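You operate a simulated robot arm through the tools that you are given. There is no shell and no other tool. Be economical: measure what you need, move in short steps, check, and stop when the job is done.

Carry out the task below with a simulated two-armed robot. There is one attempt and no reset: what you move stays moved.

Task
Open the spacer drawer, put both cable glands from the wooden top away in the inside of the spacer drawer and shut the drawer again. Set down upright: cable gland.

Only the result counts: the job must be done as asked and must still hold three seconds after the hand-in. Knocking over, shifting, dropping, spilling or breaking anything else fails it.

Robot
Two 7-joint arms with two-finger parallel grippers on one trunk, on a base that drives. Base frame: it is fixed to the floor where the robot stands at the start and does not move with it; the origin is under the middle of the robot, x ahead of it, y to its left, z up. Readings come in mm, degrees, newtons and seconds.
The left shoulder is at the start at [70, 133, 1124], the right one opposite. With the tool pointing down near the work surface each hand reaches from about 180 to 640 mm from the robot's upright axis, wherever it stands, measured 20 degrees to its own side. Places, roughly: cable gland [1500, 1500, 750]; inside of the spacer drawer [600, -500, 500]; spacer drawer [500, -400, 500]. Payload 1.57 kg a hand.
The tool frame of a hand sits at the grasp point between the pads (the TCP): z along the fingers, y along the line on which they close. The tips reach 30 mm beyond it. Largest opening 80 mm; finger width 17, thickness 12; the body of the gripper, 40 by 82 mm, starts 80 mm behind the TCP.
Orientation is that of the tool frame in the base frame, as a unit quaternion [x, y, z, w]. With the fingers straight down and closing along the base's y, the tool's x points along the base's -x, its y along +y and its z along -z.

Tools
- The arms move only by the tool jog_arm. It takes "left_deltas", "right_deltas" or both (then of equal length, played together; a hand with none holds still); each is a list of rows, each an object (a shift or turn left out is 0, a gripper value left out holds the last) with "delta_pos": the shift along the tool's x, y, z in units of 150 mm (1.0 is 150 mm), a list of three; "rotation": the turn, a rotation vector about the tool's x, y, z in units of 45 degrees (1.0 is 45 degrees), a list of three. In form: [{"delta_pos": [tx, ty, tz], "rotation": [rx, ry, rz]}, ...]. A call has 1 to 8 rows; each row is the pose to reach, as a shift and turn from the pose commanded when the call began, along the tool's axes at that moment. "left_jaw" and "right_jaw" are, for a hand that has rows, the gripper command, from -1 (shut) to 1 (fully open), values between in proportion, set as the call begins (left out, the last holds). A call with a number of a shift or a turn outside -1 to 1 is refused whole. Rows are played at 5 a second. More than 50 mm and 8.6 degrees between two rows, or a gripper value outside its range, and nothing of the call is played. Where a pose cannot be reached the arm comes as near as it can. A force on the tool above 40 N (or 10 N above the force at the start of the call, whichever is more), or a blocked arm, ends the call early, and 0.2 s more pass. The fingers move at their own pace (about 153 mm/s each) and stop on an object; they squeeze with about 25 N. The grip force told is the motor's: it shows also when the fingers shut on nothing. Time passes only in rows, and 0.2 s behind the last, so rows that repeat a pose let the fingers close. The reply holds the time, the measured pose of the TCP, the force on the tool along the base axes, the opening and the grip force, in the units named above and with some noise, with the torque about the TCP (base axes, N m) and any sound that the robot's microphone picked up, and new pictures: "views" is both (left out), scene, wrist or none (wrist: the cameras of the hands that moved).
- Cameras (640 x 400 px; columns grow to the right, rows downward): "scene" is now at [103, -33.3, 1313.1]; the picture's right is [-0.53, -0.85, 0.00], its down [-0.77, 0.48, -0.43] and it looks along [0.36, -0.23, -0.90] (base axes); focal length 267 px, centre (320, 200). "left" rides on the left gripper at [72, 7, -122] in its tool frame; the picture's right is [-0.09, 1.00, 0.00], its down [-0.84, -0.08, -0.54] and it looks along [-0.54, -0.05, 0.84] (tool axes); focal length 238 px, centre (320, 200). "right" rides on the right gripper at [72, -7, -122] in its tool frame; the picture's right is [0.09, 1.00, 0.00], its down [-0.84, 0.08, -0.54] and it looks along [-0.54, 0.05, 0.84] (tool axes); focal length 238 px, centre (320, 200). There is no depth. A picture from a camera that has moved, and an enlarged one, comes with that camera's place and axes in the base frame and with its lens.
- raise_lower(by): slides the trunk up (or, below 0, down) by that many mm; the arms and the scene camera ride with it, the base frame stays. It gives what a move gives, with no picture.
- roll_base(legs): drives the robot by 1 to 6 legs, each [ahead, left, turn to the left] in mm, mm and degrees, along the robot's own axes; the way and the turn of a leg run together, so that a leg with both is an arc; at most 1500 mm and 180 degrees a leg. The arms and the cameras ride along, it lands a little off, and it stops where it bumps. It gives what a move gives, and a new picture of the scene camera.
- aim_head(pan, tilt): turns the head with the scene camera to pan (to the left, within 86 degrees either way) and tilt (down, from -29 to 69), counted from straight ahead of the robot. It gives what a move gives, and a new picture of the scene camera.
- close_up(camera, box): a new picture of the part [left, top, right, bottom] of that camera's present view, enlarged. It takes no simulated time.
- finish_job(): hands the job in; it is judged then, once.

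Go step by step. Nothing tells you exact positions but the pictures and the camera data: compare them with the known pose of the tool, close in by small moves and look again before you grip or let go. The budget is 165 turns and 260 pictures, counting those below and the enlarged ones. Unless the task says otherwise, let go and move clear before handing in, and close with one line.

The tools are called after "Request:" as name(argument=value, ...) on one line, values as JSON. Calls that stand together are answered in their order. jog_arm: Moves the arms, as the interface text tells. Its arguments: {"type":"object","properties":{"left_deltas":{"type":"array"},"left_jaw":{"type":"number"},"right_deltas":{"type":"array"},"right_jaw":{"type":"number"},"views":{"type":"string","enum":["both","scene","wrist","none"]}},"required":[]} The other tools are called the same way: raise_lower (by) slides the trunk up or down; roll_base (legs) drives the base; aim_head (pan, tilt) turns the head that bears the scene camera; close_up (camera, box) takes an enlarged picture of a part of a camera's view; finish_job () hands the job in.

At the start:

```text
t: 0.0
left_ee_pos: [324.6, -53.6, 764.4]
left_tool_rot: [-0.001, 1.0, 0.004, -0.001]
left_ft_force: [-0.4, -0.2, 0.2]
left_torque: [-0.05, -0.04, -0.01]
left_opening: 80.0
left_finger_force: 0.0
right_ee_pos: [298.0, -324.9, 705.9]
right_tool_rot: [-0.001, 1.0, 0.0, -0.001]
right_ft_force: [0.7, -0.4, -0.3]
right_torque: [-0.02, 0.0, 0.02]
right_opening: 80.1
right_finger_force: 0.0
trunk travel left (down, up): [-698.0, 242.0]
robot x, y, heading: [-1.0, 2.5, -0.1]
head pan, tilt: [-32.1, 64.6]
```

scene: 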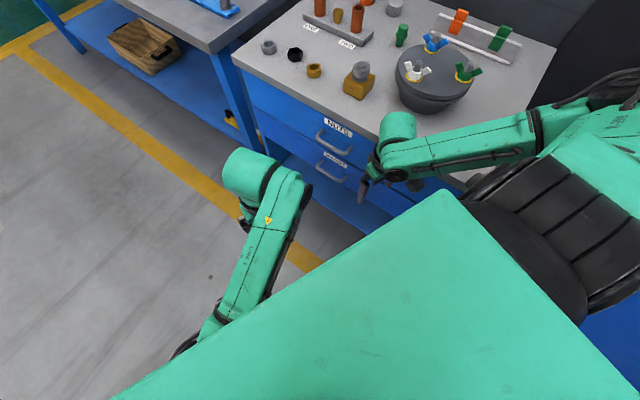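
right: 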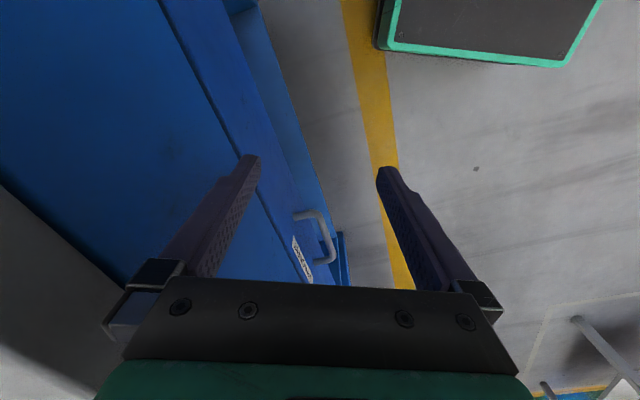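
left: 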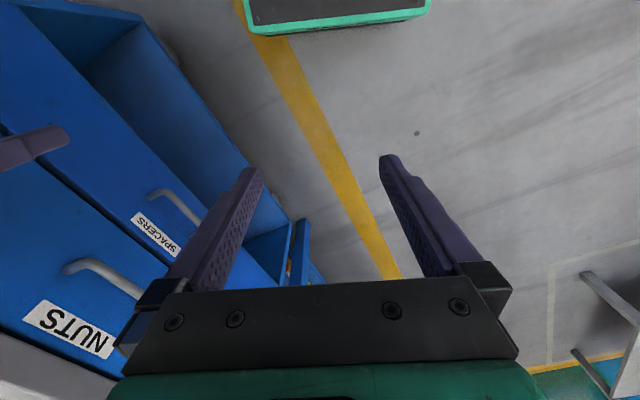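

I see a cabinet on the right with NUTS and SPACERS drawers. I'll look around for the wooden top with the glands.

Request:
aim_head(pan=45, tilt=20)

Request:
aim_head(pan=-40, tilt=35)

```text
t: 1.5
left_ee_pos: [324.2, -53.9, 764.9]
left_tool_rot: [-0.001, 1.0, 0.004, 0.001]
left_ft_force: [0.4, -0.3, -0.9]
left_torque: [0.01, -0.03, 0.04]
left_opening: 79.8
left_finger_force: 0.0
right_ee_pos: [298.2, -325.7, 705.2]
right_tool_rot: [0.0, 1.0, 0.0, 0.0]
right_ft_force: [-0.4, -0.3, 0.0]
right_torque: [-0.01, -0.01, -0.03]
right_opening: 80.1
right_finger_force: 0.0
trunk travel left (down, up): [-698.0, 242.0]
robot x, y, heading: [1.4, 0.8, -0.2]
head pan, tilt: [45.0, 20.0]
camera scene: at [117.1, 65.1, 1376.4], right [0.71, -0.71, 0.0], down [-0.24, -0.24, -0.94], along [0.66, 0.66, -0.34], focal length 267 px, centre (320, 200)
```

scene: 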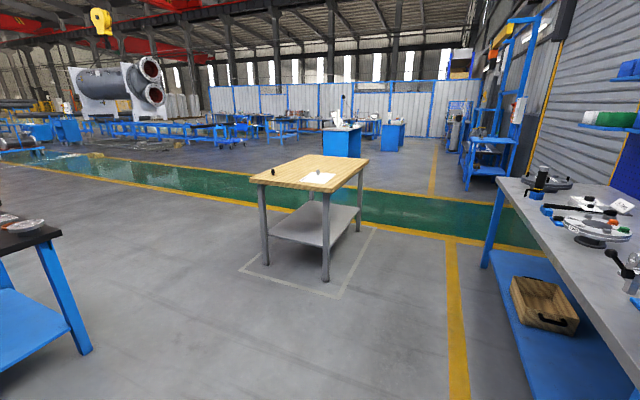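

```text
t: 3.1
left_ee_pos: [325.5, -54.0, 764.9]
left_tool_rot: [-0.001, 1.0, 0.004, 0.0]
left_ft_force: [0.6, 0.3, 0.1]
left_torque: [-0.01, 0.01, -0.02]
left_opening: 79.8
left_finger_force: 0.1
right_ee_pos: [296.9, -326.1, 705.1]
right_tool_rot: [0.0, 1.0, 0.0, 0.0]
right_ft_force: [-0.5, 0.4, -1.1]
right_torque: [-0.02, -0.03, 0.02]
right_opening: 79.8
right_finger_force: 0.0
trunk travel left (down, up): [-698.0, 242.0]
robot x, y, heading: [-0.7, 1.8, 0.2]
head pan, tilt: [-40.0, 35.0]
camera scene: at [118.7, -57.3, 1352.5], right [-0.64, -0.77, 0.0], down [-0.44, 0.37, -0.82], along [0.63, -0.53, -0.57], focal length 267 px, centre (320, 200)
```

scene: 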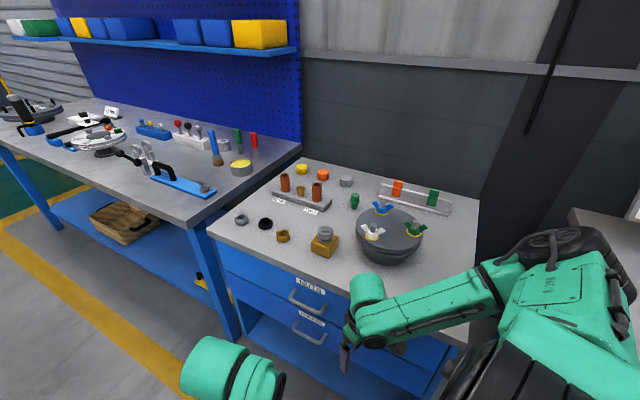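

The table with the two glands is ahead-left; the spacer drawer is the lower one in the right cabinet. I'll step away from the cabinet and turn to face it.

Request:
roll_base(legs=[[0, 350, 0], [0, 0, -73]])

Request:
aim_head(pan=0, tilt=45)

```text
t: 8.5
left_ee_pos: [38.7, 21.3, 763.6]
left_tool_rot: [0.601, 0.799, 0.003, 0.003]
left_ft_force: [0.1, 0.6, -0.1]
left_torque: [-0.03, 0.01, 0.01]
left_opening: 80.0
left_finger_force: 0.1
right_ee_pos: [-230.6, -27.1, 704.5]
right_tool_rot: [0.601, 0.799, 0.0, 0.0]
right_ft_force: [-0.1, 0.2, 0.5]
right_torque: [-0.01, 0.01, -0.03]
right_opening: 80.0
right_finger_force: 0.0
trunk travel left (down, up): [-698.0, 242.0]
robot x, y, heading: [3.1, 348.8, -74.0]
head pan, tilt: [-40.0, 35.0]
camera scene: at [-20.3, 219.4, 1352.5], right [-0.91, 0.41, 0.0], down [0.23, 0.52, -0.82], along [-0.33, -0.75, -0.57], focal length 267 px, centre (320, 200)
```

scene: 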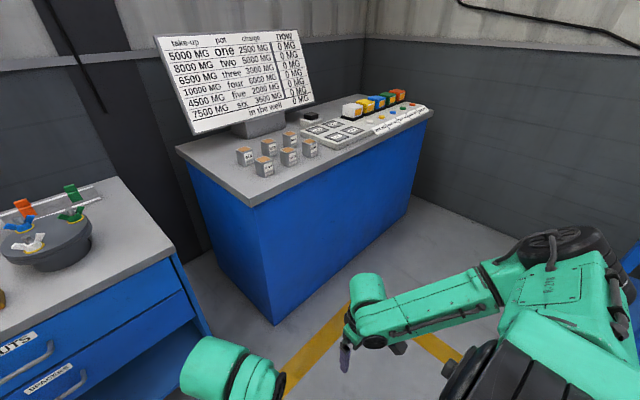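

```text
t: 9.6
left_ee_pos: [40.9, 20.4, 764.2]
left_tool_rot: [0.602, 0.799, 0.004, 0.003]
left_ft_force: [0.2, 0.1, 0.0]
left_torque: [0.01, 0.01, 0.01]
left_opening: 80.2
left_finger_force: 0.0
right_ee_pos: [-231.0, -26.4, 705.7]
right_tool_rot: [0.602, 0.799, 0.0, -0.001]
right_ft_force: [-0.3, 0.0, 0.0]
right_torque: [-0.02, 0.02, -0.01]
right_opening: 79.9
right_finger_force: 0.1
trunk travel left (down, up): [-698.0, 242.0]
robot x, y, heading: [2.3, 349.2, -73.8]
head pan, tilt: [0.0, 45.0]
camera scene: at [37.9, 221.6, 1337.7], right [-0.96, -0.27, 0.0], down [-0.19, 0.68, -0.71], along [0.19, -0.68, -0.71], focal length 267 px, centre (320, 200)
```

scene: 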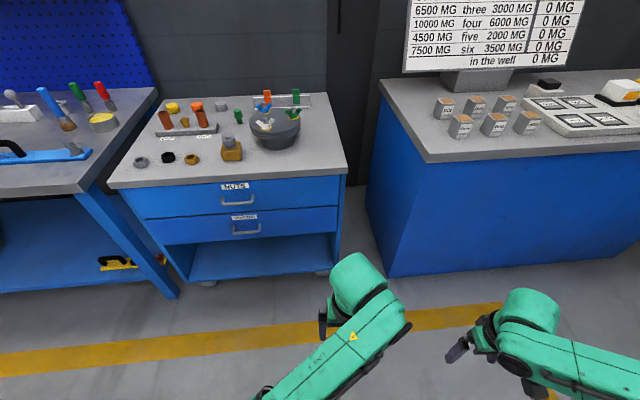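

The cabinet front recedes slightly, so I'll align square to it (heading about -68) and shift left so the drawer handle lies ahead of the right hand.

Request:
roll_base(legs=[[0, 0, 5.5], [0, 345, 0]])

Request:
close_up(camera="scene", box=[240, 100, 560, 300])

```text
t: 12.3
left_ee_pos: [385.9, 150.9, 764.1]
left_tool_rot: [0.561, 0.828, 0.003, 0.003]
left_ft_force: [0.5, -0.3, -0.5]
left_torque: [0.01, 0.01, 0.01]
left_opening: 80.0
left_finger_force: 0.2
right_ee_pos: [122.3, 75.9, 705.2]
right_tool_rot: [0.562, 0.827, 0.0, 0.001]
right_ft_force: [0.4, 0.4, -0.5]
right_torque: [0.01, 0.0, 0.0]
right_opening: 79.9
right_finger_force: 0.0
trunk travel left (down, up): [-698.0, 242.0]
robot x, y, heading: [316.1, 472.3, -68.3]
head pan, tilt: [0.0, 45.0]
camera scene: at [365.4, 350.2, 1337.7], right [-0.93, -0.37, 0.0], down [-0.26, 0.66, -0.71], along [0.26, -0.66, -0.71], focal length 267 px, centre (320, 200)
```

scene: 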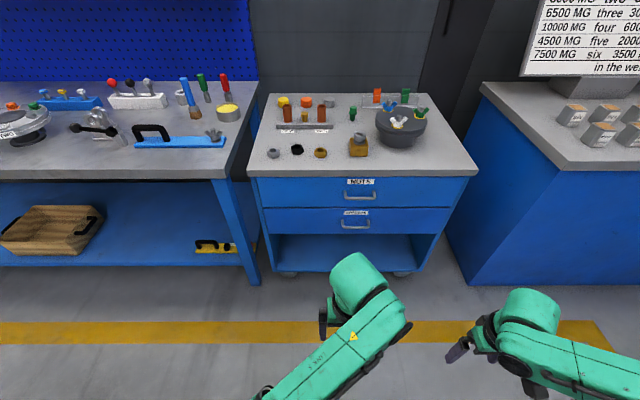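

```text
2.00 times, centred on (400, 200) of scene
camera zoom: at [365.4, 350.2, 1337.7], right [-0.93, -0.37, 0.0], down [-0.26, 0.66, -0.71], along [0.26, -0.66, -0.71], focal length 535 px, centre (160, 200)
```

zoom: 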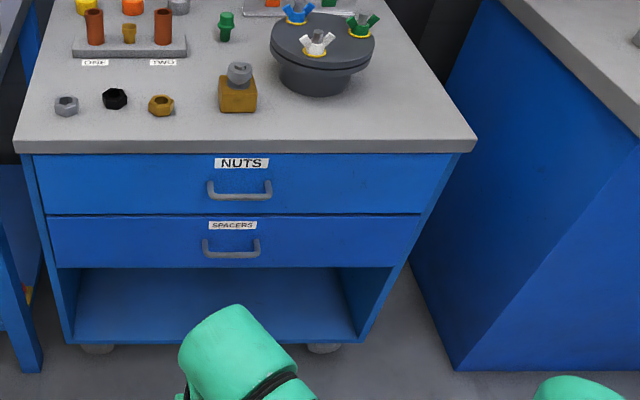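

The robot is now square to the cabinet; the handle is about 766 mm ahead, 131 mm right, z≈557. I'll move the left arm aside and begin pitching the right hand forward.

Request:
jog_arm(right_deltas=[{"delta_pos": [-0.13, 0, 0], "rotation": [0, -0.167, 0]}, {"delta_pos": [-0.27, 0, 0], "rotation": [0, -0.333, 0]}, {"delta_pos": [-0.4, 0, 0], "rotation": [0, -0.5, 0]}, {"delta_pos": [-0.53, 0, 0], "rotation": [0, -0.667, 0]}, {"delta_pos": [-0.67, 0, 0], "rotation": [0, -0.833, 0]}, {"delta_pos": [-0.8, 0, 0], "rotation": [0, -1, 0]}], left_deltas=[{"delta_pos": [0, 0.167, 0]}, {"delta_pos": [0, 0.333, 0]}, {"delta_pos": [0, 0.5, 0]}, {"delta_pos": [0, 0.667, 0]}, {"delta_pos": [0, 0.833, 0]}, {"delta_pos": [0, 1, 0]}], views="none")

```text
t: 13.8
left_ee_pos: [526.6, 209.3, 764.8]
left_tool_rot: [0.561, 0.828, 0.005, 0.003]
left_ft_force: [0.1, 0.1, 0.5]
left_torque: [-0.02, -0.02, 0.01]
left_opening: 79.9
left_finger_force: 0.0
right_ee_pos: [166.3, -35.4, 703.9]
right_tool_rot: [0.519, 0.764, -0.215, 0.317]
right_ft_force: [0.7, -0.6, 0.1]
right_torque: [-0.01, 0.01, 0.03]
right_opening: 79.9
right_finger_force: 0.0
trunk travel left (down, up): [-698.0, 242.0]
robot x, y, heading: [317.9, 475.3, -68.5]
head pan, tilt: [0.0, 45.0]
```

That went cleanly; next 45° of pitch, left arm another 100 mm aside.

Request:
jog_arm(right_deltas=[{"rotation": [0, -0.167, 0]}, {"rotation": [0, -0.333, 0]}, {"rotation": [0, -0.5, 0]}, {"rotation": [0, -0.667, 0]}, {"rotation": [0, -0.833, 0]}, {"rotation": [0, -1, 0]}], left_deltas=[{"delta_pos": [0, 0.1, 0]}, {"delta_pos": [0, 0.2, 0]}, {"delta_pos": [0, 0.3, 0]}, {"delta_pos": [0, 0.4, 0]}, {"delta_pos": [0, 0.5, 0]}, {"delta_pos": [0, 0.6, 0]}], views="scene")

```text
t: 15.2
left_ee_pos: [610.9, 241.4, 765.4]
left_tool_rot: [0.562, 0.827, 0.007, 0.003]
left_ft_force: [-0.4, 0.4, -0.1]
left_torque: [-0.01, 0.02, -0.03]
left_opening: 80.2
left_finger_force: 0.1
right_ee_pos: [167.1, -35.7, 704.9]
right_tool_rot: [0.398, 0.585, -0.397, 0.585]
right_ft_force: [0.0, -0.1, -0.6]
right_torque: [0.0, 0.01, -0.01]
right_opening: 80.0
right_finger_force: 0.1
trunk travel left (down, up): [-698.0, 242.0]
robot x, y, heading: [312.9, 475.2, -68.8]
head pan, tilt: [0.0, 45.0]
camera scene: at [365.9, 349.8, 1337.7], right [-0.93, -0.37, 0.0], down [-0.26, 0.66, -0.71], along [0.26, -0.66, -0.71], focal length 267 px, centre (320, 200)
```

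scene: 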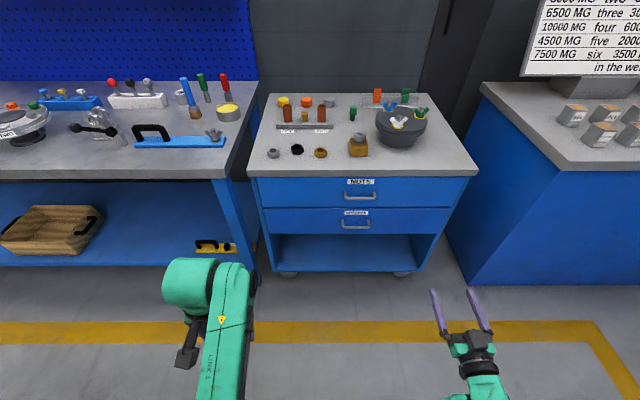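

Now rolling the gripper about its axis so the fingers close vertically, while moving toward the handle line.

Request:
jog_arm(right_deltas=[{"delta_pos": [0, 0.167, 0], "rotation": [0, 0, 0.167]}, {"delta_pos": [0, 0.333, 0], "rotation": [0, 0, 0.333]}, {"delta_pos": [0, 0.5, 0], "rotation": [0, 0, 0.5]}, {"delta_pos": [0, 0.667, 0], "rotation": [0, 0, 0.667]}, {"delta_pos": [0, 0.833, 0], "rotation": [0, 0, 0.833]}, {"delta_pos": [0, 1, 0], "rotation": [0, 0, 1]}], views="none")

Request:
jog_arm(right_deltas=[{"rotation": [0, 0, 0.167]}, {"rotation": [0, 0, 0.333]}, {"rotation": [0, 0, 0.5]}, {"rotation": [0, 0, 0.667]}, {"rotation": [0, 0, 0.833]}, {"rotation": [0, 0, 1]}], views="both")

```text
t: 16.6
left_ee_pos: [612.1, 240.1, 767.9]
left_tool_rot: [0.561, 0.828, 0.005, 0.003]
left_ft_force: [-0.4, 0.5, 0.6]
left_torque: [0.03, -0.02, 0.0]
left_opening: 80.1
left_finger_force: 0.0
right_ee_pos: [297.3, 10.5, 711.1]
right_tool_rot: [0.578, 0.397, -0.153, 0.696]
right_ft_force: [0.9, 0.1, -0.3]
right_torque: [0.0, 0.0, 0.01]
right_opening: 80.0
right_finger_force: 0.0
trunk travel left (down, up): [-698.0, 242.0]
robot x, y, heading: [319.0, 474.5, -68.3]
head pan, tilt: [0.0, 45.0]
```

```text
t: 17.9
left_ee_pos: [609.7, 240.0, 767.8]
left_tool_rot: [0.562, 0.827, 0.006, 0.004]
left_ft_force: [-0.5, -0.4, -0.6]
left_torque: [0.02, 0.0, 0.01]
left_opening: 80.0
left_finger_force: 0.1
right_ee_pos: [306.4, 21.6, 704.5]
right_tool_rot: [0.695, 0.132, 0.134, 0.694]
right_ft_force: [0.6, -0.1, 0.4]
right_torque: [0.01, -0.01, 0.03]
right_opening: 80.1
right_finger_force: 0.0
trunk travel left (down, up): [-698.0, 242.0]
robot x, y, heading: [316.3, 471.3, -68.5]
head pan, tilt: [0.0, 45.0]
camera scene: at [365.4, 350.3, 1337.7], right [-0.93, -0.37, 0.0], down [-0.26, 0.66, -0.71], along [0.26, -0.66, -0.71], focal length 267 px, centre (320, 200)
camera right: at [327.8, 160.3, 698.1], right [0.08, 0.03, 1.0], down [-0.98, 0.2, 0.08], along [-0.19, -0.98, 0.05], focal length 238 px, centre (320, 200)
```

scene: 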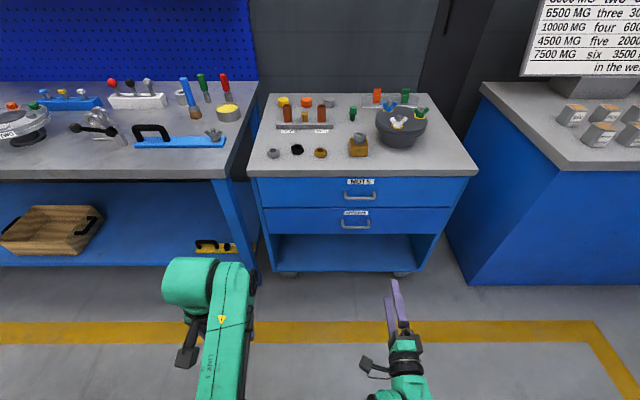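
right: 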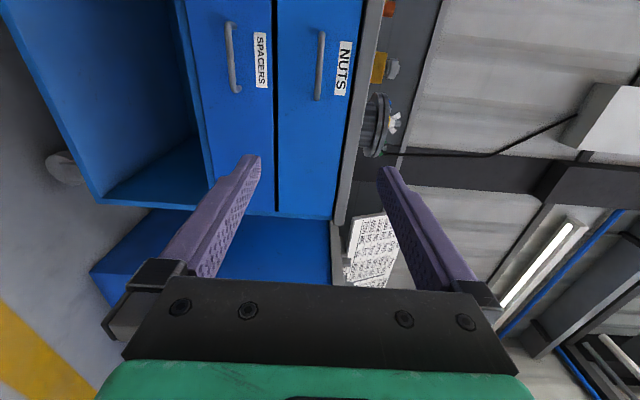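

Gripper is horizontal and rolled; triangulating puts the spacer handle at about (477,-291,553). I'll lower the trunk 151 mm and drive forward 200.

Request:
raise_lower(by=-151)

Request:
roll_base(legs=[[200, 43, 0]])

Request:
jog_arm(right_deltas=[{"delta_pos": [0, 0, 0.1]}], right_jaw=0.2, views="both")

```text
t: 19.7
left_ee_pos: [610.6, 241.8, 616.8]
left_tool_rot: [0.562, 0.827, 0.006, 0.004]
left_ft_force: [1.0, -0.4, 0.9]
left_torque: [0.03, 0.01, -0.04]
left_opening: 80.0
left_finger_force: 0.2
right_ee_pos: [306.3, 19.7, 554.3]
right_tool_rot: [0.695, 0.132, 0.133, 0.694]
right_ft_force: [0.2, -0.6, 0.6]
right_torque: [0.01, 0.0, 0.01]
right_opening: 80.1
right_finger_force: 0.0
trunk travel left (down, up): [-547.0, 393.0]
robot x, y, heading: [312.5, 470.6, -68.1]
head pan, tilt: [0.0, 45.0]
```

```text
t: 21.3
left_ee_pos: [727.6, 71.5, 615.6]
left_tool_rot: [0.56, 0.828, 0.005, 0.003]
left_ft_force: [0.8, 0.1, -0.6]
left_torque: [-0.02, 0.0, 0.02]
left_opening: 79.9
left_finger_force: 0.0
right_ee_pos: [422.5, -149.1, 553.2]
right_tool_rot: [0.695, 0.134, 0.133, 0.694]
right_ft_force: [-0.5, -0.1, 0.3]
right_torque: [-0.03, 0.03, 0.02]
right_opening: 80.1
right_finger_force: 0.1
trunk travel left (down, up): [-547.0, 393.0]
robot x, y, heading: [429.1, 302.5, -68.0]
head pan, tilt: [0.0, 45.0]
camera scene: at [480.8, 179.6, 1186.6], right [-0.93, -0.37, 0.0], down [-0.26, 0.66, -0.71], along [0.26, -0.66, -0.71], focal length 267 px, centre (320, 200)
```

scene: 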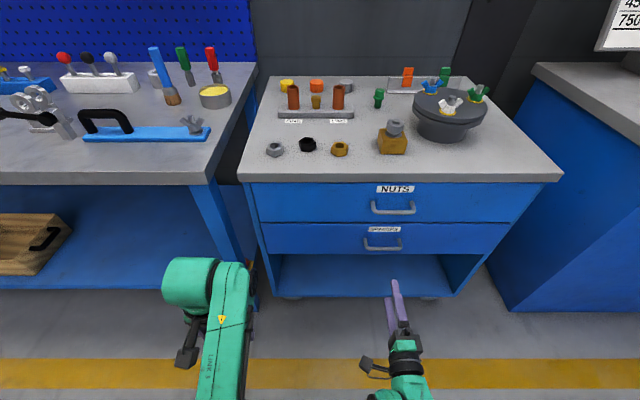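

```text
t: 21.7
left_ee_pos: [726.6, 72.1, 616.5]
left_tool_rot: [0.56, 0.828, 0.007, 0.004]
left_ft_force: [-0.4, 0.3, 0.8]
left_torque: [0.01, 0.0, -0.01]
left_opening: 80.2
left_finger_force: 0.0
right_ee_pos: [427.3, -162.8, 555.4]
right_tool_rot: [0.695, 0.134, 0.134, 0.694]
right_ft_force: [-0.6, 0.1, 1.0]
right_torque: [0.01, 0.01, -0.03]
right_opening: 48.0
right_finger_force: 0.1
trunk travel left (down, up): [-547.0, 393.0]
robot x, y, heading: [428.4, 304.7, -68.4]
head pan, tilt: [0.0, 45.0]
camera scene: at [480.5, 179.8, 1186.7], right [-0.93, -0.37, 0.0], down [-0.26, 0.66, -0.71], along [0.26, -0.66, -0.71], focal length 267 px, centre (320, 200)
camera right: at [448.4, -23.8, 546.9], right [0.09, 0.03, 1.0], down [-0.98, 0.19, 0.08], along [-0.19, -0.98, 0.05], focal length 238 px, centre (320, 200)
```

scene: 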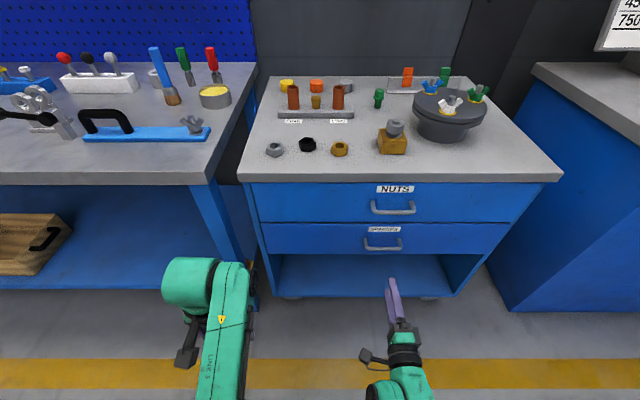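
right: 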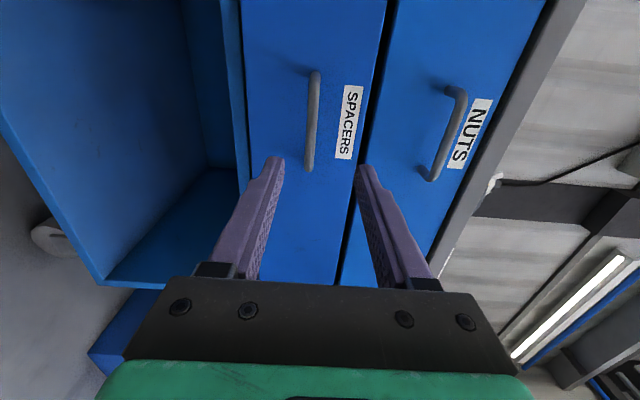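

Handle is lined up, about 150 mm ahead and 10 mm lower than the grasp point. I'll open more, lower 10 mm and advance 105 mm.

Request:
jog_arm(right_deltas=[{"delta_pos": [0, -0.067, 0.15]}, {"delta_pos": [0, -0.067, 0.3]}, {"delta_pos": [0, -0.067, 0.45]}, {"delta_pos": [0, -0.067, 0.6]}, {"delta_pos": [0, -0.067, 0.7]}], right_jaw=0.4, views="both")

```text
t: 22.9
left_ee_pos: [726.7, 70.5, 616.2]
left_tool_rot: [0.561, 0.828, 0.006, 0.004]
left_ft_force: [0.0, 0.0, 0.4]
left_torque: [0.01, 0.0, -0.05]
left_opening: 80.0
left_finger_force: 0.0
right_ee_pos: [467.9, -260.1, 543.5]
right_tool_rot: [0.695, 0.134, 0.134, 0.694]
right_ft_force: [0.1, 0.1, 0.3]
right_torque: [0.03, -0.01, -0.02]
right_opening: 56.1
right_finger_force: 0.1
trunk travel left (down, up): [-547.0, 393.0]
robot x, y, heading: [431.5, 306.7, -68.0]
head pan, tilt: [0.0, 45.0]
camera scene: at [480.5, 180.0, 1186.7], right [-0.93, -0.37, 0.0], down [-0.26, 0.66, -0.71], along [0.26, -0.66, -0.71], focal length 267 px, centre (320, 200)
camera right: at [488.1, -121.0, 536.8], right [0.09, 0.03, 1.0], down [-0.98, 0.19, 0.08], along [-0.19, -0.98, 0.05], focal length 238 px, centre (320, 200)
```

scene: 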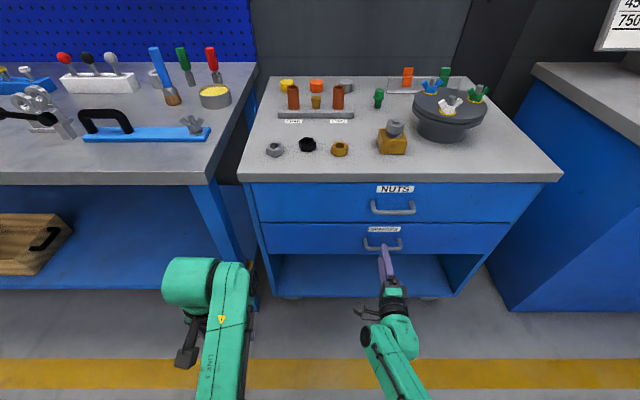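
right: 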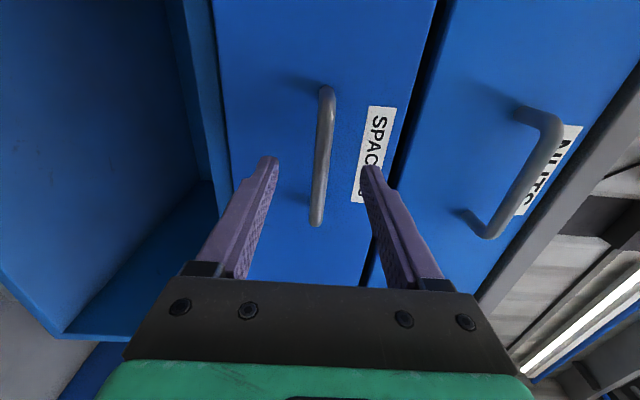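

The bar is centred between the fingers, about 50 mm ahead. Advance 38 mm and close.

Request:
jog_arm(right_deltas=[{"delta_pos": [0, 0, 0.1]}, {"delta_pos": [0, 0, 0.18]}, {"delta_pos": [0, 0, 0.25]}], views="wrist")

```text
t: 23.7
left_ee_pos: [725.6, 71.2, 617.0]
left_tool_rot: [0.56, 0.828, 0.006, 0.005]
left_ft_force: [-0.2, 0.7, -0.2]
left_torque: [0.04, 0.0, 0.02]
left_opening: 80.0
left_finger_force: 0.0
right_ee_pos: [481.1, -295.2, 542.0]
right_tool_rot: [0.695, 0.134, 0.134, 0.694]
right_ft_force: [0.1, 0.2, 0.3]
right_torque: [-0.01, 0.04, 0.0]
right_opening: 55.8
right_finger_force: 0.0
trunk travel left (down, up): [-547.0, 393.0]
robot x, y, heading: [431.7, 300.6, -68.0]
head pan, tilt: [0.0, 45.0]
camera right: at [502.8, -156.5, 535.4], right [0.09, 0.03, 1.0], down [-0.98, 0.19, 0.08], along [-0.19, -0.98, 0.05], focal length 238 px, centre (320, 200)
```

right: 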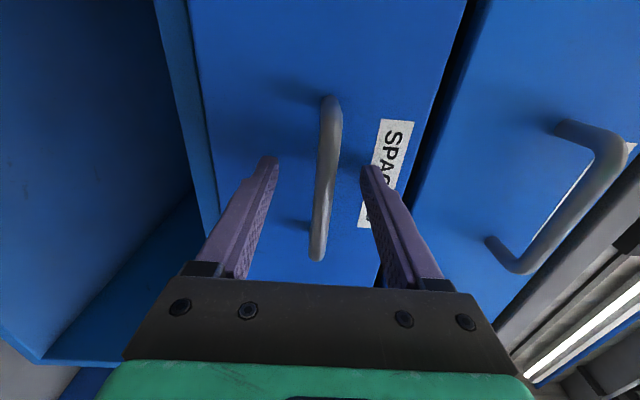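

The bar sits between the fingers; closing on it.

Request:
jog_arm(right_deltas=[{"delta_pos": [0, 0, 0]}, {"delta_pos": [0, 0, 0]}, {"delta_pos": [0, 0, 0]}], right_jaw=-1, views="wrist")

```text
t: 24.5
left_ee_pos: [726.6, 72.6, 617.0]
left_tool_rot: [0.561, 0.828, 0.006, 0.005]
left_ft_force: [0.2, 1.2, -0.1]
left_torque: [0.0, -0.02, -0.01]
left_opening: 80.0
left_finger_force: 0.0
right_ee_pos: [481.4, -296.5, 545.4]
right_tool_rot: [0.693, 0.133, 0.134, 0.696]
right_ft_force: [-0.5, -0.7, 8.6]
right_torque: [-0.04, -0.03, -0.23]
right_opening: 11.8
right_finger_force: 29.7
trunk travel left (down, up): [-547.0, 393.0]
robot x, y, heading: [428.4, 301.8, -68.1]
head pan, tilt: [0.0, 45.0]
camera right: at [502.9, -156.5, 537.1], right [0.08, 0.04, 1.0], down [-0.98, 0.19, 0.08], along [-0.19, -0.98, 0.05], focal length 238 px, centre (320, 200)
```

right: 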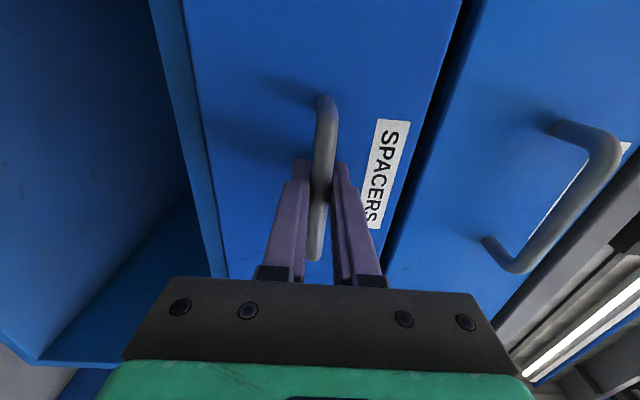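

Gripped (11.8 mm bar). Pulling straight back along the tool axis.

Request:
jog_arm(right_deltas=[{"delta_pos": [0, 0.02, -0.1]}, {"delta_pos": [0, 0.02, -0.23]}, {"delta_pos": [0, 0.02, -0.36]}, {"delta_pos": [0, 0.02, -0.5]}, {"delta_pos": [0, 0.02, -0.65]}, {"delta_pos": [0, 0.02, -0.8]}, {"delta_pos": [0, 0.02, -0.9]}, {"delta_pos": [0, 0.02, -1]}], views="scene")

```text
t: 26.3
left_ee_pos: [727.0, 70.0, 616.0]
left_tool_rot: [0.56, 0.828, 0.007, 0.004]
left_ft_force: [0.0, 1.3, 0.5]
left_torque: [0.0, 0.0, -0.01]
left_opening: 80.1
left_finger_force: 0.1
right_ee_pos: [425.2, -154.9, 544.5]
right_tool_rot: [0.696, 0.135, 0.134, 0.692]
right_ft_force: [2.2, 2.9, -16.9]
right_torque: [0.01, 0.0, -0.33]
right_opening: 11.6
right_finger_force: 29.1
trunk travel left (down, up): [-547.0, 393.0]
robot x, y, heading: [427.5, 306.7, -68.2]
head pan, tilt: [0.0, 45.0]
camera scene: at [480.7, 178.3, 1186.3], right [-0.93, -0.37, 0.0], down [-0.26, 0.66, -0.71], along [0.26, -0.66, -0.71], focal length 267 px, centre (320, 200)
```

scene: 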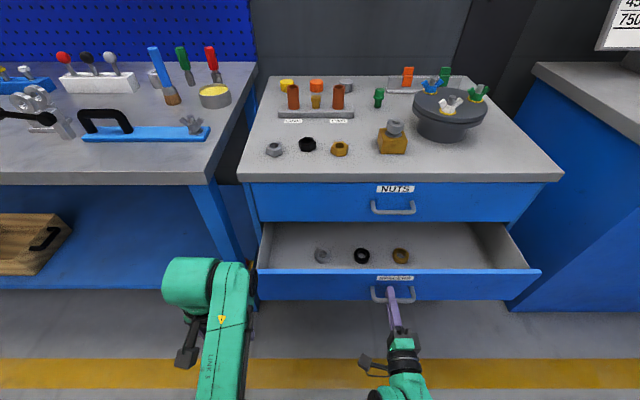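

The drawer is sliding open, with three nuts inside. Pull another 80 mm, relaxing the vertical bias.

Request:
jog_arm(right_deltas=[{"delta_pos": [0, -0.02, -0.1]}, {"delta_pos": [0, -0.02, -0.2]}, {"delta_pos": [0, -0.02, -0.3]}, {"delta_pos": [0, -0.02, -0.4]}, {"delta_pos": [0, -0.02, -0.5]}, {"delta_pos": [0, -0.02, -0.55]}], views="scene")

```text
t: 27.7
left_ee_pos: [727.5, 71.2, 616.3]
left_tool_rot: [0.56, 0.829, 0.007, 0.004]
left_ft_force: [0.7, 0.0, -0.5]
left_torque: [0.02, 0.02, -0.03]
left_opening: 80.0
left_finger_force: 0.0
right_ee_pos: [394.4, -79.2, 544.9]
right_tool_rot: [0.693, 0.134, 0.134, 0.695]
right_ft_force: [7.9, 2.5, 3.2]
right_torque: [0.03, -0.08, 0.81]
right_opening: 11.5
right_finger_force: 29.2
trunk travel left (down, up): [-547.0, 393.0]
robot x, y, heading: [429.2, 303.8, -68.1]
head pan, tilt: [0.0, 45.0]
camera scene: at [481.5, 181.0, 1186.8], right [-0.93, -0.37, 0.0], down [-0.26, 0.66, -0.71], along [0.26, -0.66, -0.71], focal length 267 px, centre (320, 200)
```

scene: 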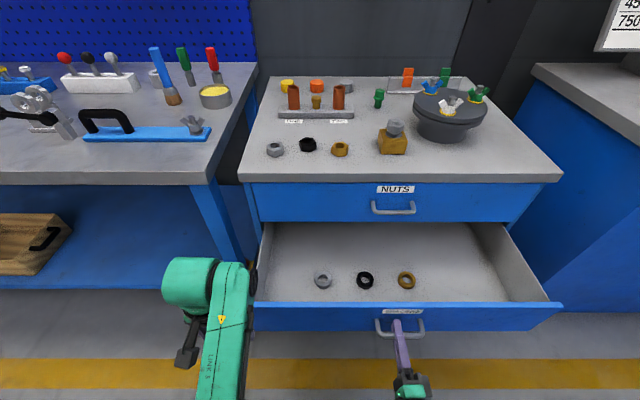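

Drawer is open about 230 mm. Releasing the handle and backing the base off.

Request:
jog_arm(right_deltas=[{"delta_pos": [0, 0, 0]}, {"delta_pos": [0, 0, 0]}], right_jaw=0.3, views="wrist")

Request:
roll_base(legs=[[-300, 0, 0]])

```text
t: 28.3
left_ee_pos: [725.6, 72.2, 617.0]
left_tool_rot: [0.56, 0.828, 0.006, 0.005]
left_ft_force: [0.2, 0.4, 0.5]
left_torque: [-0.01, 0.02, 0.02]
left_opening: 80.0
left_finger_force: 0.0
right_ee_pos: [394.1, -80.1, 543.7]
right_tool_rot: [0.694, 0.134, 0.134, 0.695]
right_ft_force: [-0.8, 0.4, -0.3]
right_torque: [0.0, 0.01, 0.01]
right_opening: 51.9
right_finger_force: 0.0
trunk travel left (down, up): [-547.0, 393.0]
robot x, y, heading: [431.2, 300.1, -68.2]
head pan, tilt: [0.0, 45.0]
camera right: at [414.9, 59.8, 536.6], right [0.09, 0.03, 1.0], down [-0.98, 0.19, 0.08], along [-0.19, -0.98, 0.05], focal length 238 px, centre (320, 200)
```

right: 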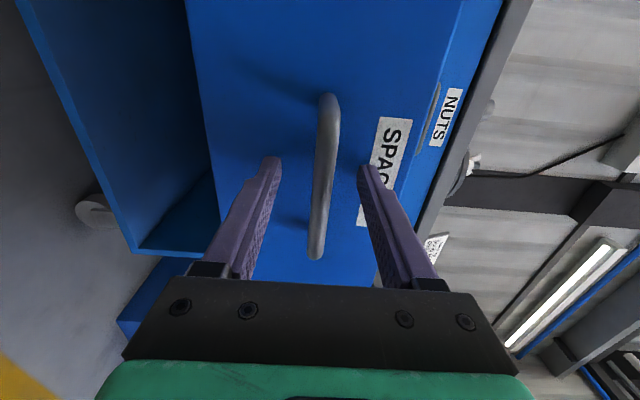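

```text
t: 30.4
left_ee_pos: [613.1, 354.2, 616.3]
left_tool_rot: [0.561, 0.828, 0.006, 0.005]
left_ft_force: [0.1, 1.2, -0.2]
left_torque: [-0.01, 0.01, 0.01]
left_opening: 80.2
left_finger_force: 0.0
right_ee_pos: [281.2, 201.7, 543.8]
right_tool_rot: [0.694, 0.134, 0.134, 0.695]
right_ft_force: [-0.3, 0.1, -0.8]
right_torque: [-0.01, 0.0, 0.02]
right_opening: 51.9
right_finger_force: 0.0
trunk travel left (down, up): [-547.0, 393.0]
robot x, y, heading: [317.3, 585.2, -68.1]
head pan, tilt: [0.0, 45.0]
camera scene: at [366.9, 463.8, 1186.8], right [-0.93, -0.37, 0.0], down [-0.26, 0.66, -0.71], along [0.26, -0.66, -0.71], focal length 267 px, centre (320, 200)
```

scene: 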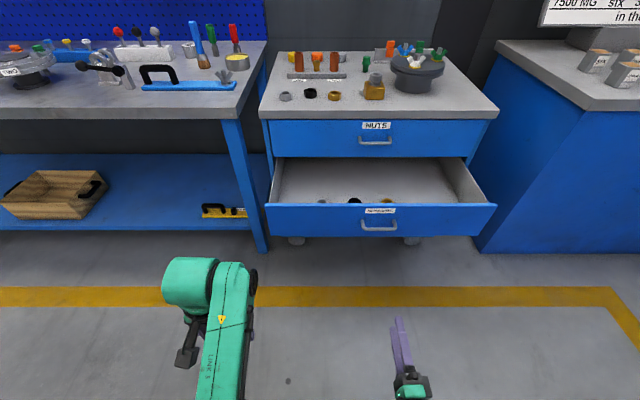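

The drawer stays open. I'll undo the right hand's roll and pitch to point down again.

Request:
jog_arm(right_deltas=[{"rotation": [0, 0, -0.167]}, {"rotation": [0, 0, -0.333]}, {"rotation": [0, 0, -0.5]}, {"rotation": [0, 0, -0.667]}, {"rotation": [0, 0, -0.833]}, {"rotation": [0, 0, -1]}], right_jaw=1, views="none")

Request:
jog_arm(right_deltas=[{"rotation": [0, 0, -0.167]}, {"rotation": [0, 0, -0.333]}, {"rotation": [0, 0, -0.5]}, {"rotation": [0, 0, -0.667]}, {"rotation": [0, 0, -0.833]}, {"rotation": [0, 0, -1]}], views="none")

Request:
jog_arm(right_deltas=[{"rotation": [0, 0.167, 0]}, {"rotation": [0, 0.333, 0]}, {"rotation": [0, 0.5, 0]}, {"rotation": [0, 0.667, 0]}, {"rotation": [0, 0.833, 0]}, {"rotation": [0, 1, 0]}], views="none")

Request:
jog_arm(right_deltas=[{"rotation": [0, 0.167, 0]}, {"rotation": [0, 0.333, 0]}, {"rotation": [0, 0.5, 0]}, {"rotation": [0, 0.667, 0]}, {"rotation": [0, 0.833, 0]}, {"rotation": [0, 1, 0]}], views="none")

Request:
raise_lower(by=340)

```text
t: 31.8
left_ee_pos: [613.3, 354.0, 615.7]
left_tool_rot: [0.561, 0.828, 0.006, 0.004]
left_ft_force: [0.5, -0.5, -0.4]
left_torque: [0.02, -0.01, -0.01]
left_opening: 80.1
left_finger_force: 0.0
right_ee_pos: [281.8, 203.1, 543.8]
right_tool_rot: [0.589, 0.391, -0.143, 0.693]
right_ft_force: [0.1, 0.4, -0.6]
right_torque: [0.0, 0.02, 0.02]
right_opening: 80.2
right_finger_force: 0.0
trunk travel left (down, up): [-547.0, 393.0]
robot x, y, heading: [315.6, 585.9, -68.2]
head pan, tilt: [0.0, 45.0]
```

```text
t: 33.2
left_ee_pos: [613.3, 353.3, 616.6]
left_tool_rot: [0.56, 0.828, 0.006, 0.005]
left_ft_force: [0.7, 0.1, 0.1]
left_torque: [-0.02, -0.02, 0.0]
left_opening: 80.2
left_finger_force: 0.0
right_ee_pos: [280.6, 204.5, 544.3]
right_tool_rot: [0.396, 0.586, -0.397, 0.585]
right_ft_force: [-0.5, -0.1, 0.1]
right_torque: [0.04, -0.02, 0.04]
right_opening: 79.9
right_finger_force: 0.0
trunk travel left (down, up): [-547.0, 393.0]
robot x, y, heading: [317.2, 583.6, -67.8]
head pan, tilt: [0.0, 45.0]
```

```text
t: 34.6
left_ee_pos: [613.7, 353.8, 616.4]
left_tool_rot: [0.561, 0.828, 0.006, 0.005]
left_ft_force: [0.0, 0.4, 0.5]
left_torque: [-0.01, 0.03, -0.03]
left_opening: 80.2
left_finger_force: 0.1
right_ee_pos: [263.6, 209.1, 535.6]
right_tool_rot: [0.473, 0.8, -0.225, 0.294]
right_ft_force: [-0.3, 0.2, -0.3]
right_torque: [-0.02, -0.03, 0.01]
right_opening: 80.1
right_finger_force: 0.0
trunk travel left (down, up): [-547.0, 393.0]
robot x, y, heading: [320.2, 584.6, -68.2]
head pan, tilt: [0.0, 45.0]
```

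```text
t: 36.0
left_ee_pos: [613.3, 353.8, 615.7]
left_tool_rot: [0.56, 0.828, 0.006, 0.004]
left_ft_force: [-0.6, 0.4, 0.2]
left_torque: [0.0, 0.02, -0.03]
left_opening: 80.2
left_finger_force: 0.1
right_ee_pos: [256.4, 200.0, 541.0]
right_tool_rot: [0.556, 0.831, -0.021, -0.025]
right_ft_force: [0.2, -0.4, 0.1]
right_torque: [0.0, 0.02, -0.01]
right_opening: 80.1
right_finger_force: 0.0
trunk travel left (down, up): [-547.0, 393.0]
robot x, y, heading: [316.4, 585.1, -67.9]
head pan, tilt: [0.0, 45.0]
```

```text
t: 39.3
left_ee_pos: [613.7, 354.5, 955.7]
left_tool_rot: [0.561, 0.828, 0.006, 0.004]
left_ft_force: [0.1, -0.2, -0.7]
left_torque: [0.01, 0.0, 0.0]
left_opening: 79.9
left_finger_force: 0.1
right_ee_pos: [258.9, 194.3, 883.4]
right_tool_rot: [0.556, 0.83, -0.026, -0.018]
right_ft_force: [0.7, 0.8, -0.3]
right_torque: [0.01, -0.01, -0.02]
right_opening: 80.2
right_finger_force: 0.1
trunk travel left (down, up): [-887.0, 53.0]
robot x, y, heading: [315.8, 584.5, -68.5]
head pan, tilt: [0.0, 45.0]
```

Now turn toward the wooden table and look.

Request:
roll_base(legs=[[-100, 0, 0], [0, 0, 95], [500, 300, 0]])

Request:
aim_head(pan=10, tilt=30)

```text
t: 47.5
left_ee_pos: [797.1, 1492.2, 956.1]
left_tool_rot: [-0.232, 0.973, 0.008, -0.001]
left_ft_force: [-0.5, -0.1, 0.2]
left_torque: [0.0, 0.0, -0.01]
left_opening: 80.0
left_finger_force: 0.1
right_ee_pos: [987.2, 1153.2, 881.7]
right_tool_rot: [-0.238, 0.971, -0.03, 0.008]
right_ft_force: [0.5, -0.4, 0.0]
right_torque: [0.0, -0.01, 0.01]
right_opening: 80.0
right_finger_force: 0.0
trunk travel left (down, up): [-887.0, 53.0]
robot x, y, heading: [591.7, 1177.4, 27.0]
head pan, tilt: [0.0, 45.0]
camera scene: at [710.9, 1235.7, 1526.8], right [0.45, -0.89, 0.0], down [-0.63, -0.32, -0.71], along [0.63, 0.32, -0.71], focal length 267 px, centre (320, 200)
```

scene: 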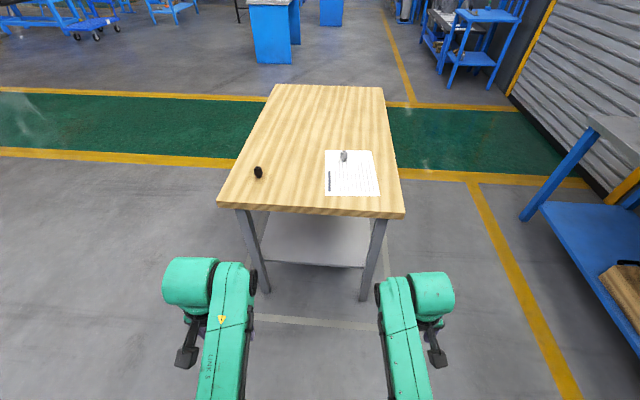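

```text
t: 48.2
left_ee_pos: [797.2, 1493.1, 956.9]
left_tool_rot: [-0.232, 0.973, 0.008, -0.002]
left_ft_force: [-0.7, 0.5, 0.0]
left_torque: [-0.04, -0.03, -0.03]
left_opening: 80.0
left_finger_force: 0.1
right_ee_pos: [989.0, 1152.8, 882.6]
right_tool_rot: [-0.238, 0.971, -0.033, 0.007]
right_ft_force: [0.4, -1.0, -0.1]
right_torque: [0.0, -0.01, 0.01]
right_opening: 80.3
right_finger_force: 0.1
trunk travel left (down, up): [-887.0, 53.0]
robot x, y, heading: [594.4, 1178.6, 26.8]
head pan, tilt: [10.0, 30.0]
camera scene: at [711.6, 1254.4, 1549.2], right [0.6, -0.8, 0.0], down [-0.4, -0.3, -0.87], along [0.69, 0.52, -0.5], focal length 267 px, centre (320, 200)
```

scene: 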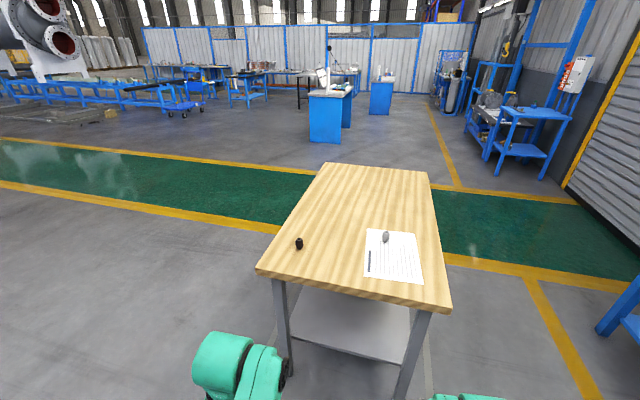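

Request:
close_up(camera="scene", box=[280, 220, 320, 260])

Request:
close_up(camera="scene", box=[355, 220, 435, 290])

```text
10.00 times, centred on (300, 240) of scene
camera zoom: at [711.6, 1254.4, 1549.2], right [0.6, -0.8, 0.0], down [-0.4, -0.3, -0.87], along [0.69, 0.52, -0.5], focal length 2674 px, centre (520, -200)
```

zoom: 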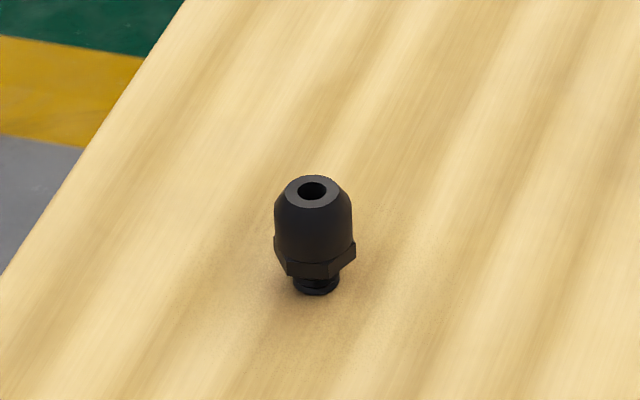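

```text
5.71 times, centred on (395, 255) of scene
camera zoom: at [711.6, 1254.4, 1549.2], right [0.6, -0.8, 0.0], down [-0.4, -0.3, -0.87], along [0.69, 0.52, -0.5], focal length 1528 px, centre (-109, -114)
```

zoom: 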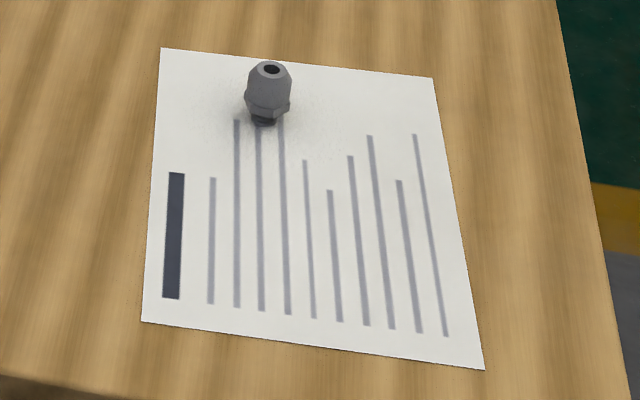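

Both glands stand upright (thread down, dome up): black at about (1317,1810), grey on the paper at about (1565,1562), tabletop z≈850. I'll raise the right hand, square up to the table and move partway in.

Request:
jog_arm(right_deltas=[{"delta_pos": [0, 0, -0.2]}, {"delta_pos": [0, 0, -0.4]}, {"delta_pos": [0, 0, -0.6]}], views="none")

Request:
roll_base(legs=[[0, 0, -4.5], [250, 145, 0]])

Request:
aim_head(pan=0, tilt=50)

```text
t: 49.2
left_ee_pos: [798.0, 1491.4, 956.5]
left_tool_rot: [-0.233, 0.972, 0.009, -0.003]
left_ft_force: [-0.2, -0.6, -0.6]
left_torque: [-0.02, 0.02, -0.01]
left_opening: 79.9
left_finger_force: 0.0
right_ee_pos: [1004.0, 1110.1, 972.2]
right_tool_rot: [-0.242, 0.964, -0.109, 0.018]
right_ft_force: [-0.1, -0.4, 0.1]
right_torque: [0.02, -0.02, 0.0]
right_opening: 79.8
right_finger_force: 0.1
trunk travel left (down, up): [-887.0, 53.0]
robot x, y, heading: [593.6, 1175.4, 26.9]
head pan, tilt: [10.0, 30.0]
stopped in row 3 (right hand): the arm was blocked; the commanded pose is now the measured one
```

```text
t: 51.6
left_ee_pos: [1000.6, 1704.8, 956.7]
left_tool_rot: [-0.192, 0.981, 0.008, -0.001]
left_ft_force: [0.1, -0.2, 0.1]
left_torque: [-0.01, -0.03, -0.02]
left_opening: 79.8
left_finger_force: 0.0
right_ee_pos: [1174.4, 1306.2, 973.1]
right_tool_rot: [-0.203, 0.973, -0.11, 0.014]
right_ft_force: [-0.6, -0.3, 0.3]
right_torque: [0.02, 0.0, -0.04]
right_opening: 80.0
right_finger_force: 0.0
trunk travel left (down, up): [-887.0, 53.0]
robot x, y, heading: [771.4, 1407.8, 21.9]
head pan, tilt: [10.0, 30.0]
camera scene: at [894.2, 1472.2, 1549.5], right [0.53, -0.85, 0.0], down [-0.42, -0.27, -0.87], along [0.73, 0.46, -0.5], focal length 267 px, centre (320, 200)
```

scene: 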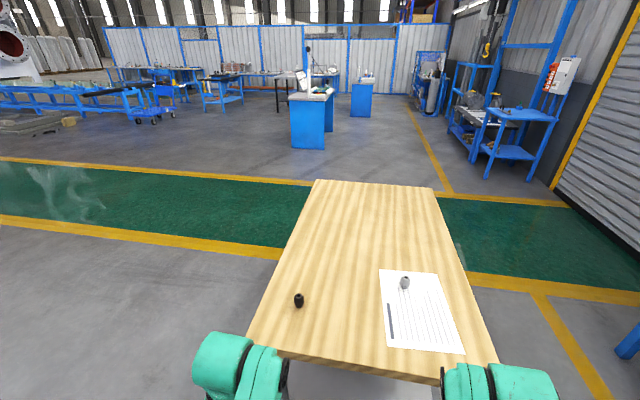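

```text
t: 52.5
left_ee_pos: [1002.0, 1704.7, 955.9]
left_tool_rot: [-0.193, 0.981, 0.008, -0.002]
left_ft_force: [0.0, -0.3, 0.0]
left_torque: [0.03, 0.0, 0.01]
left_opening: 79.5
left_finger_force: 0.1
right_ee_pos: [1176.4, 1308.5, 972.9]
right_tool_rot: [-0.203, 0.973, -0.109, 0.013]
right_ft_force: [-0.5, 0.7, -0.6]
right_torque: [0.03, 0.01, 0.01]
right_opening: 80.0
right_finger_force: 0.1
trunk travel left (down, up): [-887.0, 53.0]
robot x, y, heading: [771.5, 1406.4, 22.1]
head pan, tilt: [0.0, 50.0]
camera scene: at [890.7, 1455.3, 1519.8], right [0.38, -0.93, 0.0], down [-0.71, -0.29, -0.64], along [0.6, 0.24, -0.77], focal length 267 px, centre (320, 200)
```

scene: 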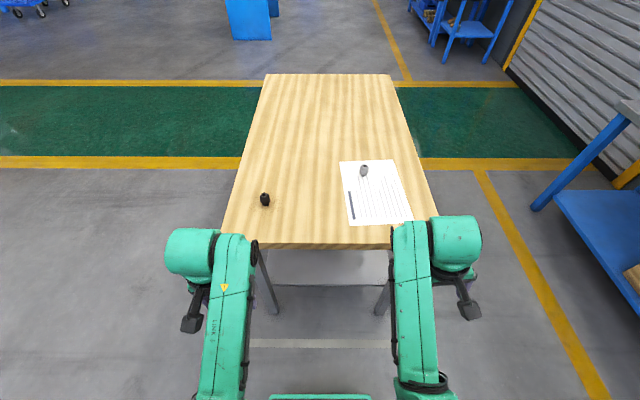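

The right hand is tilted about 12° near a joint limit; I'll push it forward while levelling it, then look.

Request:
jog_arm(right_deltas=[{"delta_pos": [-0.2, 0, 0], "rotation": [-0.05, 0, 0]}, {"delta_pos": [-0.4, 0, 0], "rotation": [-0.1, 0, 0]}, {"delta_pos": [-0.6, 0, 0], "rotation": [-0.16, 0, 0]}, {"delta_pos": [-0.8, 0, 0], "rotation": [-0.22, 0, 0]}, {"delta_pos": [-1, 0, 0], "rotation": [-0.275, 0, 0]}, {"delta_pos": [-1, 0, 0], "rotation": [-0.275, 0, 0]}], views="none")

```text
t: 53.9
left_ee_pos: [1001.1, 1704.8, 956.4]
left_tool_rot: [-0.192, 0.981, 0.007, -0.001]
left_ft_force: [0.2, 0.0, 0.4]
left_torque: [0.04, -0.03, 0.01]
left_opening: 79.9
left_finger_force: 0.0
right_ee_pos: [1313.4, 1369.1, 970.4]
right_tool_rot: [-0.203, 0.979, -0.004, -0.008]
right_ft_force: [-0.8, 0.4, -0.5]
right_torque: [0.04, 0.01, 0.01]
right_opening: 79.9
right_finger_force: 0.0
trunk travel left (down, up): [-887.0, 53.0]
robot x, y, heading: [768.6, 1406.7, 22.2]
head pan, tilt: [0.0, 50.0]
```

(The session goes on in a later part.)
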